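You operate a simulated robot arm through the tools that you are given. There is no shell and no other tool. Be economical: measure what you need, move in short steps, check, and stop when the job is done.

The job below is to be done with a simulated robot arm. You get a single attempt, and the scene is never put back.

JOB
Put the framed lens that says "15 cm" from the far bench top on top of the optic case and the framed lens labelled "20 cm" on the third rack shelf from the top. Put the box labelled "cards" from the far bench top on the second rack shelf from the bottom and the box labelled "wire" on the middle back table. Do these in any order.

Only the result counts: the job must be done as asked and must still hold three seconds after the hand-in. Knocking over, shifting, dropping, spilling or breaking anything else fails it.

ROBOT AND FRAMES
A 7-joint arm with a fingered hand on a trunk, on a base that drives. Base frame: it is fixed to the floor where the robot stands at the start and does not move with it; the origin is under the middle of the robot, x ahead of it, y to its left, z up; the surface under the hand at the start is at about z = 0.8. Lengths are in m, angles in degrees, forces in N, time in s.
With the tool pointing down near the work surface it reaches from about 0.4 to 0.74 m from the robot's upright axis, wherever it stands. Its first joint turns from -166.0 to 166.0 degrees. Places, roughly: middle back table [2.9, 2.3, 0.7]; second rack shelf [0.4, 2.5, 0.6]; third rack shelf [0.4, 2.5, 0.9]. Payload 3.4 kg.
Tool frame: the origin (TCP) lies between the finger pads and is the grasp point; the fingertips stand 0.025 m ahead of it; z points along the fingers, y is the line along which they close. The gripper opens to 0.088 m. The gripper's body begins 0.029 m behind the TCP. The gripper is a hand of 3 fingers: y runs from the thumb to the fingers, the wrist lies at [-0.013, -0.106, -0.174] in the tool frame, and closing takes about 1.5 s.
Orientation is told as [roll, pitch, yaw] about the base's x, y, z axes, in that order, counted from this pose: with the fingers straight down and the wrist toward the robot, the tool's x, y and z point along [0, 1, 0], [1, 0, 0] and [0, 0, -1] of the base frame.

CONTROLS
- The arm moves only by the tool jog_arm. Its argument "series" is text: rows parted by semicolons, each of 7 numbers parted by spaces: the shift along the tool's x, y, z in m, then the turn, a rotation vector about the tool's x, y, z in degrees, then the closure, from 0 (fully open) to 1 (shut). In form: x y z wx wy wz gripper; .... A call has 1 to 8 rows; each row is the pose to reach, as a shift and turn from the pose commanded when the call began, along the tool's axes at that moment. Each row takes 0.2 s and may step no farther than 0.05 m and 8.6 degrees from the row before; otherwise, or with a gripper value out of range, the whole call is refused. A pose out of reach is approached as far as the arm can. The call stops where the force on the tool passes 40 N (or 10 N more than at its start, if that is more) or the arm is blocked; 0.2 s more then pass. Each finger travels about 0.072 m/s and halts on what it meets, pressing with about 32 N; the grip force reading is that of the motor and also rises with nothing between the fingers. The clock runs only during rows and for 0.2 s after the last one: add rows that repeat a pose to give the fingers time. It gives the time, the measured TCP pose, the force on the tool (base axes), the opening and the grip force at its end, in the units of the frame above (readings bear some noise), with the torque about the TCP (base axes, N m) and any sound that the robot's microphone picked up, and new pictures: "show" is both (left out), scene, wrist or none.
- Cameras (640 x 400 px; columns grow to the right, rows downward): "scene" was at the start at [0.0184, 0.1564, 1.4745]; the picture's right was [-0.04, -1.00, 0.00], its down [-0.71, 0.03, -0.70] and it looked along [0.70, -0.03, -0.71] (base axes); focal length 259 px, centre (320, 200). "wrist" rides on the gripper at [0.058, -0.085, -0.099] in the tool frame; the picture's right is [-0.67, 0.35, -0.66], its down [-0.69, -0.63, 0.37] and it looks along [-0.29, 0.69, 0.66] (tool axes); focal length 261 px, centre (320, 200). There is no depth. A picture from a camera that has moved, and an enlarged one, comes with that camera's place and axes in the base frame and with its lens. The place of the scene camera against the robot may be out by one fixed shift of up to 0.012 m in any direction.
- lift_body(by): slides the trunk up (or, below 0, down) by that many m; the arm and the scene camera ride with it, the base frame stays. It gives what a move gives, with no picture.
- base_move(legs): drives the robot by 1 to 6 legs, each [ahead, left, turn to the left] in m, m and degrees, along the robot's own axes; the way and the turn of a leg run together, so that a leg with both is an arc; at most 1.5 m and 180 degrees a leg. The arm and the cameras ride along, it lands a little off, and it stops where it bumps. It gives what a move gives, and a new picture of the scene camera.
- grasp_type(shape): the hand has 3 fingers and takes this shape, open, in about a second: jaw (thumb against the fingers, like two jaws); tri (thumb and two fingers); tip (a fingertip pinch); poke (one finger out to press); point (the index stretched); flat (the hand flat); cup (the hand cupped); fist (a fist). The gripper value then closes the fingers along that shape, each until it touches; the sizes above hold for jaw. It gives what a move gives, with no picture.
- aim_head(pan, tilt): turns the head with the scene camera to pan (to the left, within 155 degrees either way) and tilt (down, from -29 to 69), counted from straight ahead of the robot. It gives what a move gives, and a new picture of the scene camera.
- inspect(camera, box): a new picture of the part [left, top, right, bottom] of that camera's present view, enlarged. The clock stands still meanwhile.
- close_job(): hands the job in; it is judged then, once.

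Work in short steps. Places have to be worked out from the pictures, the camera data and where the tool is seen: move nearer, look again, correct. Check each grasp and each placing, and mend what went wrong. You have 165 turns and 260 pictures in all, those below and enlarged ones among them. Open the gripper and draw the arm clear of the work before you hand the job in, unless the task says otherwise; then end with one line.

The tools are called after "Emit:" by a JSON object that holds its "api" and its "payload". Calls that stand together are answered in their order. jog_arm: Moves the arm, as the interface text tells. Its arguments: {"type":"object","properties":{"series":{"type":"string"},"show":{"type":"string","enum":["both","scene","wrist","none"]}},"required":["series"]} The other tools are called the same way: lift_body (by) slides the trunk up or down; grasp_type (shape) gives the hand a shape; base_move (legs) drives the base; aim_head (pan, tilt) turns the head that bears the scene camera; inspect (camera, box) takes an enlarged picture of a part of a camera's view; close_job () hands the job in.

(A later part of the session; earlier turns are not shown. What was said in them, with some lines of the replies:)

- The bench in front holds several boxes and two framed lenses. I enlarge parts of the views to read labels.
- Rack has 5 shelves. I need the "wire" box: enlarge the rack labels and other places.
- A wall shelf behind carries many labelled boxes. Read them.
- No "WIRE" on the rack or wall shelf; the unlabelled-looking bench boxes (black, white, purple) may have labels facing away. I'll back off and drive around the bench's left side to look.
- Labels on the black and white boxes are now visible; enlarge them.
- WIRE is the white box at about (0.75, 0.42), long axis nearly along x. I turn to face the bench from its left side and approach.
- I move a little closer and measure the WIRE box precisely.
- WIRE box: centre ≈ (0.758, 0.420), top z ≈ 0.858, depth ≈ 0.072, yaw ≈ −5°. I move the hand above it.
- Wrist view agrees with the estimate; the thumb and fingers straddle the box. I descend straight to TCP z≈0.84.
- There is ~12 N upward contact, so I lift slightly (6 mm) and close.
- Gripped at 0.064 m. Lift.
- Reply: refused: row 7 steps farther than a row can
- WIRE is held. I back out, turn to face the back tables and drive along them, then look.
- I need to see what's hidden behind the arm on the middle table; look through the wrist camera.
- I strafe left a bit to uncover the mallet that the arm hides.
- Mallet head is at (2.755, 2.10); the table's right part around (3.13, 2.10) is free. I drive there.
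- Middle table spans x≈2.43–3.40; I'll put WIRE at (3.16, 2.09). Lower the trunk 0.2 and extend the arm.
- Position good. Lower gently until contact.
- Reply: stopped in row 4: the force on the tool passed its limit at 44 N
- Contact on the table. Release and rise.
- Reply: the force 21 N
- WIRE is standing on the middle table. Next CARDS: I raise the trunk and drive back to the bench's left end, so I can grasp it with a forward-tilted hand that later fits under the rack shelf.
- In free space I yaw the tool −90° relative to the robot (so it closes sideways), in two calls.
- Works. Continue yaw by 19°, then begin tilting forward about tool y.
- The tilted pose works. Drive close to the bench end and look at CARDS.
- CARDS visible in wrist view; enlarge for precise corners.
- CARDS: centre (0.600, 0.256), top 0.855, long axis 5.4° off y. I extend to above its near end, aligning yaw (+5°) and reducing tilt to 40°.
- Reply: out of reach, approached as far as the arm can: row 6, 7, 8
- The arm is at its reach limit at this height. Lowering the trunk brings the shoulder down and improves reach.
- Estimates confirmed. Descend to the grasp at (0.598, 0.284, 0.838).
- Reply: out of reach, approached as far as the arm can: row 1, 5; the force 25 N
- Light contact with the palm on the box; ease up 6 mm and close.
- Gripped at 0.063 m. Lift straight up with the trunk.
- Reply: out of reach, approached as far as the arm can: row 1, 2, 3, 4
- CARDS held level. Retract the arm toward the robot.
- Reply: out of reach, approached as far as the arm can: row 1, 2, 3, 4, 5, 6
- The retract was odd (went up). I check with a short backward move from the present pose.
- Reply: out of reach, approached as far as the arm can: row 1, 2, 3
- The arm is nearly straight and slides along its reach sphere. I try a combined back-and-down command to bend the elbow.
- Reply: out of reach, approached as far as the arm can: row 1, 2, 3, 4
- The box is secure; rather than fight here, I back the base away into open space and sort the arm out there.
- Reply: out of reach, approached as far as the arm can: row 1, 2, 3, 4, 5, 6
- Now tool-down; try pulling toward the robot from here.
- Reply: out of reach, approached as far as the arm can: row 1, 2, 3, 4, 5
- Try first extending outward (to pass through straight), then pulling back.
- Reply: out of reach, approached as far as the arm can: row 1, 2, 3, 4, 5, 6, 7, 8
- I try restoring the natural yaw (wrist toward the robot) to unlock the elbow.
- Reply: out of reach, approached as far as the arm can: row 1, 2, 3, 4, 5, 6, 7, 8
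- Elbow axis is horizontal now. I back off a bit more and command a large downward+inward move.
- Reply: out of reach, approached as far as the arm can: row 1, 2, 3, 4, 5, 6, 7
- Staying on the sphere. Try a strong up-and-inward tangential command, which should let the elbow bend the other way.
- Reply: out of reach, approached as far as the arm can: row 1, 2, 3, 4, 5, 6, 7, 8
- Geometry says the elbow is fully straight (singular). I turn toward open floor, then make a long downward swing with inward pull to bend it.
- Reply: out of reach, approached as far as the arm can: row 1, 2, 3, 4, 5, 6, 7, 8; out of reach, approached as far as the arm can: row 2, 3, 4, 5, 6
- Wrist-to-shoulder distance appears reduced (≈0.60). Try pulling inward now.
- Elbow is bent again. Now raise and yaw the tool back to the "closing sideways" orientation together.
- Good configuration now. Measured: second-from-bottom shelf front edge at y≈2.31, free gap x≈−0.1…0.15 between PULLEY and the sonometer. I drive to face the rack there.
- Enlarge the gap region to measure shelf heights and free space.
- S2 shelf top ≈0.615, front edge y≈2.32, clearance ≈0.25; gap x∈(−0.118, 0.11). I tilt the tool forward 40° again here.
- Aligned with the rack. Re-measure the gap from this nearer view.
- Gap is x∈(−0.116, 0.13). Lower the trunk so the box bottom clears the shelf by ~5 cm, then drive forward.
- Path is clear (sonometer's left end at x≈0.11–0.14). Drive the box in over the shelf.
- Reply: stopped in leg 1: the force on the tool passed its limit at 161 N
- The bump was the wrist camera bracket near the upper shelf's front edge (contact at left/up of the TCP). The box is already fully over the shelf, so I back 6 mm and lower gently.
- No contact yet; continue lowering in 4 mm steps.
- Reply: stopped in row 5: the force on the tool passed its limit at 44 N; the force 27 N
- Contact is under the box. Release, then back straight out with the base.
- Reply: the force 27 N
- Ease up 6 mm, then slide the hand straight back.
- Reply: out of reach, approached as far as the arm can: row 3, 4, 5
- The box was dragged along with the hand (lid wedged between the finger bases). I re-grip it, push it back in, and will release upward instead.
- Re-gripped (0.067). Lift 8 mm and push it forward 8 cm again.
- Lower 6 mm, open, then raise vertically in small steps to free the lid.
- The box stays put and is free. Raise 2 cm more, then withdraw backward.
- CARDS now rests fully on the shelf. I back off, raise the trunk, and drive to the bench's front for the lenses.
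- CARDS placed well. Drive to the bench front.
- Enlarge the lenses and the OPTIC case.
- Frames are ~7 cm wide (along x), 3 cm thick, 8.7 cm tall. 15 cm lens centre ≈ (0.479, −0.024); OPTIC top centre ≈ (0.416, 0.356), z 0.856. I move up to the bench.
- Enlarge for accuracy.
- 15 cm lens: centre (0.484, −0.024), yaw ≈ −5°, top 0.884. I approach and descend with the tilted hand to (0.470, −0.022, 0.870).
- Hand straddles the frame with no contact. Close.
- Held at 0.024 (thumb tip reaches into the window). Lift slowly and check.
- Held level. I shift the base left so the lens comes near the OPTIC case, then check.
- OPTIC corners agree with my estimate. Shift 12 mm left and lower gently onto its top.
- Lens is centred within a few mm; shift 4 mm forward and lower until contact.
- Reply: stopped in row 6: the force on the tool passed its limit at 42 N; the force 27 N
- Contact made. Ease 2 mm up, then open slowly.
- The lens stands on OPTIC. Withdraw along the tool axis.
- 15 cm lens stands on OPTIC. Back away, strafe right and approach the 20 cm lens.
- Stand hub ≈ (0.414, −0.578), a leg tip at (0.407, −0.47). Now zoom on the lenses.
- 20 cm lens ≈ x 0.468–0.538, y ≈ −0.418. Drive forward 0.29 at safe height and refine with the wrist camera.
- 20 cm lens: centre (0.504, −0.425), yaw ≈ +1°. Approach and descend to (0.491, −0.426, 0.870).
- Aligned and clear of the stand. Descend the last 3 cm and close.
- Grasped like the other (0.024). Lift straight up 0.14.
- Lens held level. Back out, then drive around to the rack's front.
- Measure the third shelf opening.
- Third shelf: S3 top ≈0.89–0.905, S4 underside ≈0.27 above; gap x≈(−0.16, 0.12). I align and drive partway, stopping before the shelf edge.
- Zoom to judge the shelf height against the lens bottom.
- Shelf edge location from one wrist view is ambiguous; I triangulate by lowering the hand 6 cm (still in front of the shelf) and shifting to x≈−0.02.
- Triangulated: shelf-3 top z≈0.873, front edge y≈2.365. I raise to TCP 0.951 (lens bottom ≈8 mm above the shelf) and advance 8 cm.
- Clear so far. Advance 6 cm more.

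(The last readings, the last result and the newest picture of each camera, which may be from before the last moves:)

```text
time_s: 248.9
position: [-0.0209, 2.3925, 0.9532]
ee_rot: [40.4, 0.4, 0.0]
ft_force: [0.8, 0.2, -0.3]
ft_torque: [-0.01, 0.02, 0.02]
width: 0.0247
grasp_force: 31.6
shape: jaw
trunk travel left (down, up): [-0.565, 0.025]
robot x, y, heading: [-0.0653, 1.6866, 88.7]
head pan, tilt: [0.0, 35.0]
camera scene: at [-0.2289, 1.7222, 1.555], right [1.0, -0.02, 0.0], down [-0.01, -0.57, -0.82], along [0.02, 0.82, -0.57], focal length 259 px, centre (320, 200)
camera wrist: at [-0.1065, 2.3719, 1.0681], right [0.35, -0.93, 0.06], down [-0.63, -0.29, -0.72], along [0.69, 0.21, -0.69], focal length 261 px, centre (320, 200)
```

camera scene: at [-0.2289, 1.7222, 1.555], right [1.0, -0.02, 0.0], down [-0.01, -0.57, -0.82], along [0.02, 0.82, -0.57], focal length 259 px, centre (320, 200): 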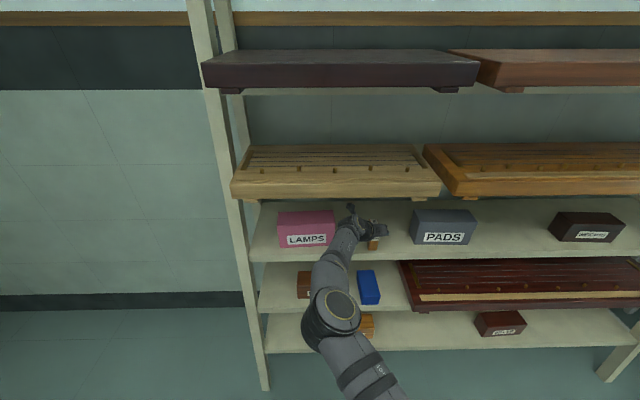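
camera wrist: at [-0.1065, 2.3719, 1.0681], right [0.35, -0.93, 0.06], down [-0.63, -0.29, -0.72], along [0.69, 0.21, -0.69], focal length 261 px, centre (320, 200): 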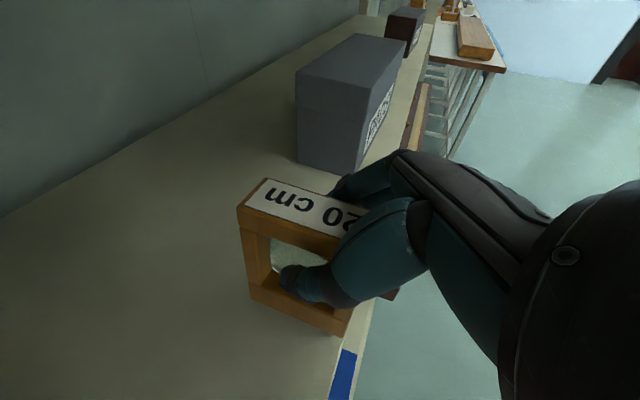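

Nearly at the spot; advance 1 cm more and lower to contact.

Emit:
{"api": "jog_arm", "payload": {"series": "0.0076 0 0.0065 0 0 0 1; 0.005 0 0.0095 0 0 0 1; 0.0024 0 0.0126 0 0 0 1; -0.0002 0 0.0156 0 0 0 1; -0.0028 0 0.0187 0 0 0 1; -0.0054 0 0.0217 0 0 0 1; -0.008 0 0.0248 0 0 0 1"}}

```text
time_s: 250.5
position: [-0.0241, 2.4012, 0.9339]
ee_rot: [40.9, 0.2, 0.2]
ft_force: [-6.2, 1.1, 36.6]
ft_torque: [0.52, -0.06, 0.35]
width: 0.0263
grasp_force: 31.9
shape: jaw
trunk travel left (down, up): [-0.565, 0.025]
robot x, y, heading: [-0.0676, 1.6862, 88.8]
head pan, tilt: [0.0, 35.0]
camera scene: at [-0.2304, 1.7164, 1.5555], right [1.0, -0.02, 0.0], down [-0.01, -0.57, -0.82], along [0.02, 0.82, -0.57], focal length 259 px, centre (320, 200)
camera wrist: at [-0.1084, 2.3785, 1.0491], right [0.35, -0.93, 0.06], down [-0.63, -0.28, -0.72], along [0.69, 0.22, -0.69], focal length 261 px, centre (320, 200)
```

scene: 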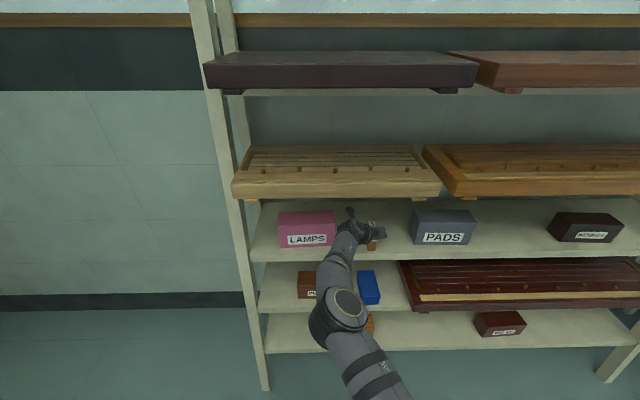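
wrist: 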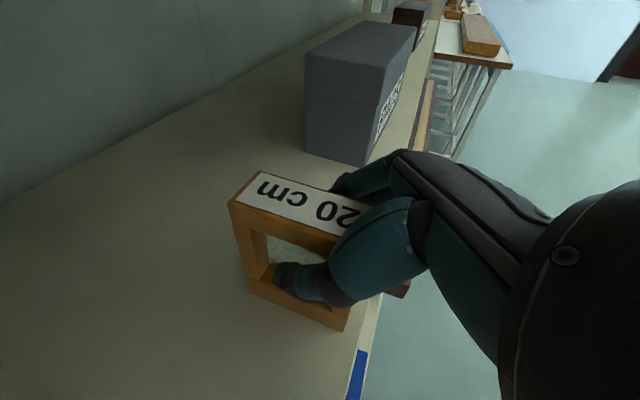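

Firm contact. Ease up ~6 mm to remove the load, then open slowly.

Emit:
{"api": "jog_arm", "payload": {"series": "0.0039 0 -0.0046 0 0 0 1; 0.0039 0 -0.0046 0 0 0 1", "show": "wrist"}}

```text
time_s: 251.1
position: [-0.0226, 2.4002, 0.9361]
ee_rot: [40.3, 0.4, 0.1]
ft_force: [-2.4, 4.6, 20.8]
ft_torque: [0.32, -0.1, 0.15]
width: 0.026
grasp_force: 32.1
shape: jaw
trunk travel left (down, up): [-0.565, 0.025]
robot x, y, heading: [-0.0653, 1.6886, 88.5]
head pan, tilt: [0.0, 35.0]
camera wrist: at [-0.1069, 2.3794, 1.0503], right [0.35, -0.93, 0.06], down [-0.63, -0.29, -0.72], along [0.69, 0.21, -0.69], focal length 261 px, centre (320, 200)
```

wrist: 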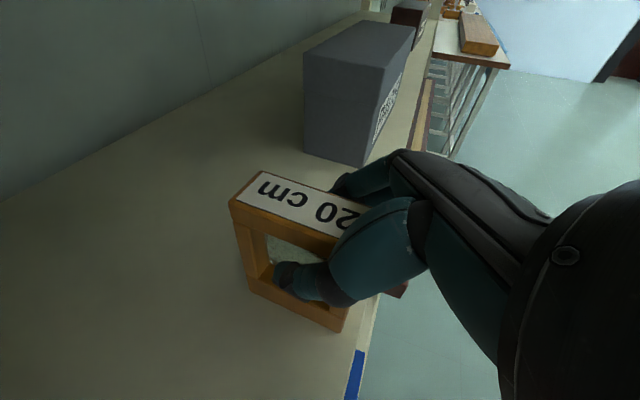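

Ease a further 3 mm and open slowly.

Emit:
{"api": "jog_arm", "payload": {"series": "0.002 0 -0.0023 0 0 0 1; 0.002 0 -0.0023 0 0 0 0.8; 0.002 0 -0.0023 0 0 0 0.6; 0.002 0 -0.0023 0 0 0 0.4; 0.002 0 -0.0023 0 0 0 0.2; 0.002 0 -0.0023 0 0 0 0; 0.002 0 -0.0023 0 0 0 0; 0.002 0 -0.0023 0 0 0 0"}}

```text
time_s: 252.9
position: [-0.0215, 2.4024, 0.9379]
ee_rot: [40.3, 0.4, 0.1]
ft_force: [0.9, 0.1, 0.0]
ft_torque: [-0.04, -0.01, 0.03]
width: 0.0876
grasp_force: 0.0
shape: jaw
trunk travel left (down, up): [-0.565, 0.025]
robot x, y, heading: [-0.0723, 1.692, 88.4]
head pan, tilt: [0.0, 35.0]
camera scene: at [-0.229, 1.7219, 1.555], right [1.0, -0.02, 0.0], down [-0.01, -0.57, -0.82], along [0.02, 0.82, -0.57], focal length 259 px, centre (320, 200)
camera wrist: at [-0.1066, 2.3814, 1.052], right [0.35, -0.93, 0.06], down [-0.63, -0.29, -0.72], along [0.69, 0.21, -0.69], focal length 261 px, centre (320, 200)
```

scene: 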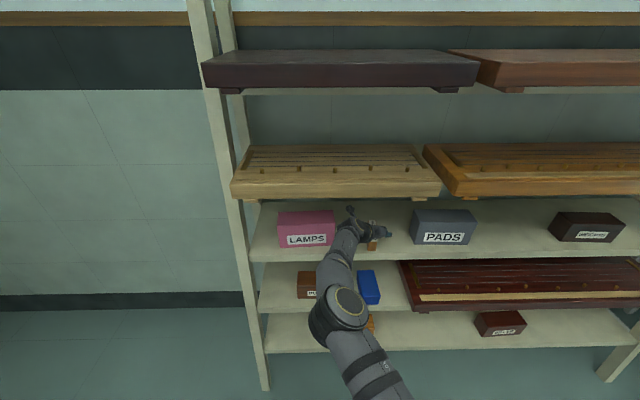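
wrist: 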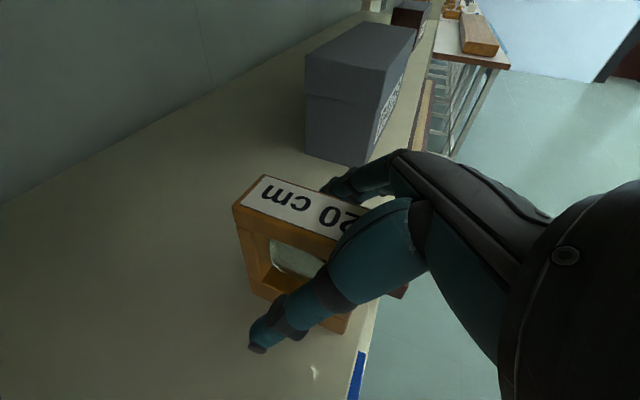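

The 20 cm lens stands free. Slide straight back.

Emit:
{"api": "jog_arm", "payload": {"series": "-0.0076 0 -0.0065 0 0 0 0; -0.0228 0 -0.0194 0 0 0 0; -0.0457 0 -0.0389 0 0 0 0; -0.0761 0 -0.0648 0 0 0 0; -0.1066 0 -0.0907 0 0 0 0"}}

Emit:
{"api": "base_move", "payload": {"legs": [[-0.35, 0, 0]]}}

Emit:
{"api": "inspect", "payload": {"camera": "scene", "box": [230, 140, 490, 300]}}

```text
time_s: 254.1
position: [-0.021, 2.2626, 0.939]
ee_rot: [40.4, 0.4, 0.0]
ft_force: [1.2, 0.1, -0.5]
ft_torque: [-0.01, 0.03, 0.02]
width: 0.0877
grasp_force: 0.1
shape: jaw
trunk travel left (down, up): [-0.565, 0.025]
robot x, y, heading: [-0.071, 1.6902, 89.0]
head pan, tilt: [0.0, 35.0]
camera scene: at [-0.2291, 1.7214, 1.555], right [1.0, -0.02, 0.0], down [-0.01, -0.57, -0.82], along [0.02, 0.82, -0.57], focal length 259 px, centre (320, 200)
camera wrist: at [-0.1059, 2.2411, 1.0531], right [0.35, -0.93, 0.06], down [-0.63, -0.29, -0.72], along [0.69, 0.21, -0.69], focal length 261 px, centre (320, 200)
```

scene: 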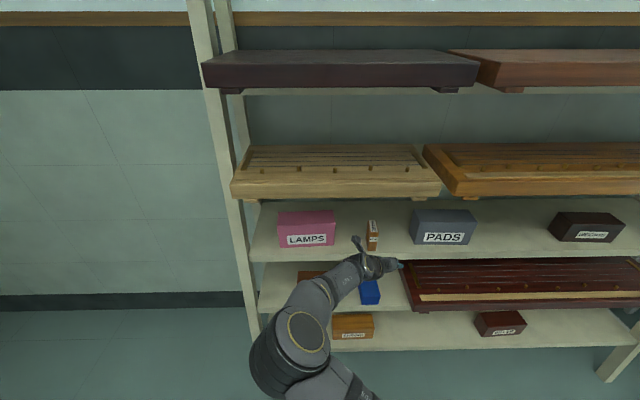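
wrist: 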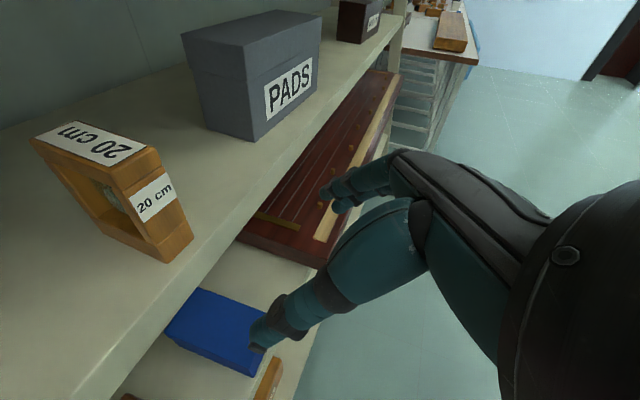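

```text
time_s: 256.4
position: [-0.0288, 1.9119, 0.9372]
ee_rot: [40.3, 0.4, 0.2]
ft_force: [-1.4, 0.5, -0.5]
ft_torque: [0.0, -0.04, 0.0]
width: 0.0873
grasp_force: 0.1
shape: jaw
trunk travel left (down, up): [-0.565, 0.025]
robot x, y, heading: [-0.0767, 1.3402, 88.9]
head pan, tilt: [0.0, 35.0]
camera scene: at [-0.2362, 1.3705, 1.555], right [1.0, -0.02, 0.0], down [-0.01, -0.57, -0.82], along [0.02, 0.82, -0.57], focal length 259 px, centre (320, 200)
```

scene: 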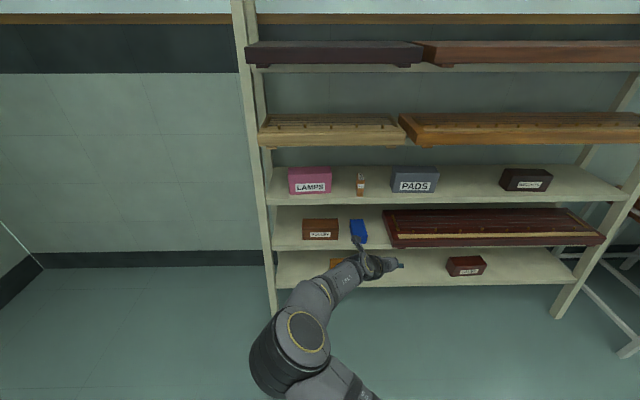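

```text
2.46 times, centred on (360, 220) of scene
camera zoom: at [-0.2362, 1.3705, 1.555], right [1.0, -0.02, 0.0], down [-0.01, -0.57, -0.82], along [0.02, 0.82, -0.57], focal length 637 px, centre (222, 151)
```

zoom: 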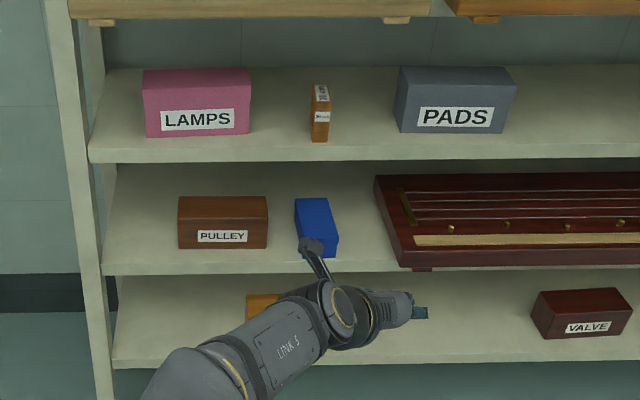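

Both rack items are in place. A final check of the bench lens and the WIRE box.

Emit:
{"api": "aim_head", "payload": {"pan": -130, "tilt": 35}}

Emit:
{"api": "inspect", "payload": {"camera": "scene", "box": [200, 100, 460, 260]}}

Emit:
{"api": "aim_head", "payload": {"pan": -75, "tilt": 20}}

```text
time_s: 258.5
position: [-0.0299, 1.9116, 0.9382]
ee_rot: [40.3, 0.3, 0.2]
ft_force: [0.5, -0.5, -0.4]
ft_torque: [-0.02, -0.01, -0.01]
width: 0.0878
grasp_force: 0.2
shape: jaw
trunk travel left (down, up): [-0.565, 0.025]
robot x, y, heading: [-0.0745, 1.3353, 88.9]
head pan, tilt: [-130.0, 35.0]
camera scene: at [-0.1715, 1.2251, 1.555], right [-0.66, -0.75, 0.0], down [-0.43, 0.38, -0.82], along [0.62, -0.54, -0.57], focal length 259 px, centre (320, 200)
```

scene: 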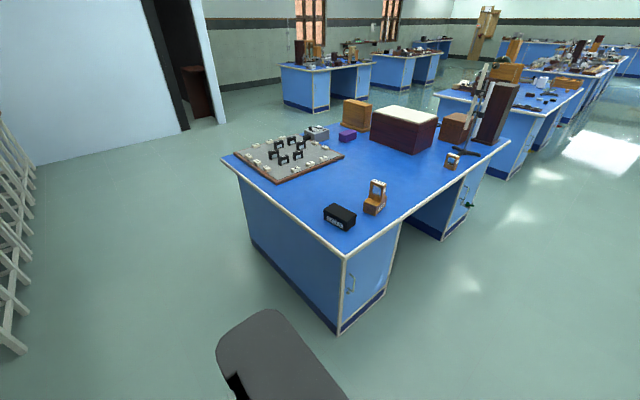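

```text
2.46 times, centred on (330, 180) of scene
camera zoom: at [-0.1715, 1.2251, 1.555], right [-0.66, -0.75, 0.0], down [-0.43, 0.38, -0.82], along [0.62, -0.54, -0.57], focal length 637 px, centre (295, 249)
```

zoom: 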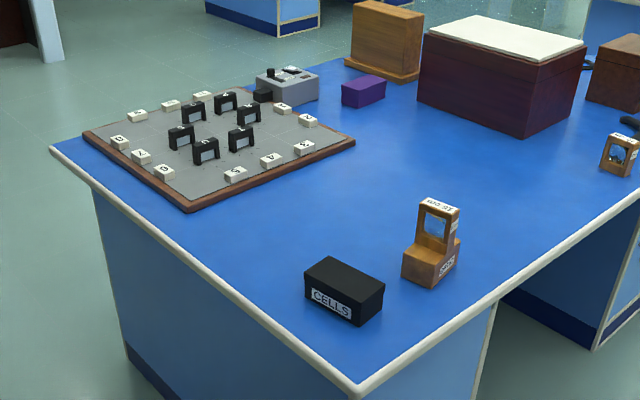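

```text
time_s: 259.8
position: [-0.0294, 1.9125, 0.9376]
ee_rot: [40.3, 0.4, 0.3]
ft_force: [0.4, 0.5, 0.2]
ft_torque: [0.01, 0.01, 0.0]
width: 0.0876
grasp_force: 0.1
shape: jaw
trunk travel left (down, up): [-0.565, 0.025]
robot x, y, heading: [-0.0764, 1.3408, 88.8]
head pan, tilt: [-75.0, 20.0]
camera scene: at [-0.1475, 1.3052, 1.5788], right [0.24, -0.97, 0.0], down [-0.33, -0.08, -0.94], along [0.91, 0.22, -0.34], focal length 259 px, centre (320, 200)
```

scene: 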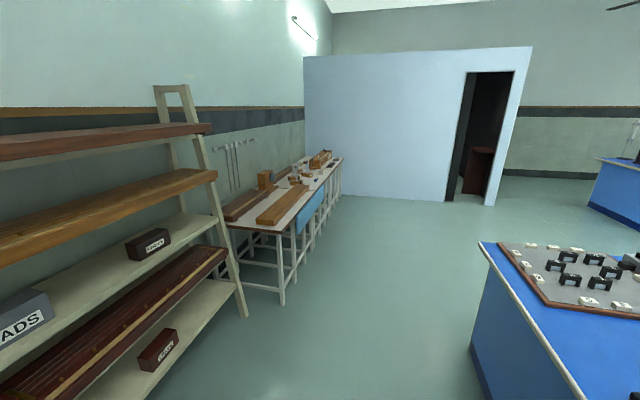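

All four items are in place, the hand is open and the arm is clear, so I hand the job in.

Emit:
{"api": "close_job", "payload": {}}

```text
The job is handed in.
```

I handed the job in with all four items placed: the 15 cm lens on the optic case, the 20 cm lens on the third shelf from the top, "cards" on the second shelf from the bottom, and "wire" on the middle back table; the wrist camera bumped the rack once while I was placing "cards", but nothing on the rack looked moved in the pictures afterward.
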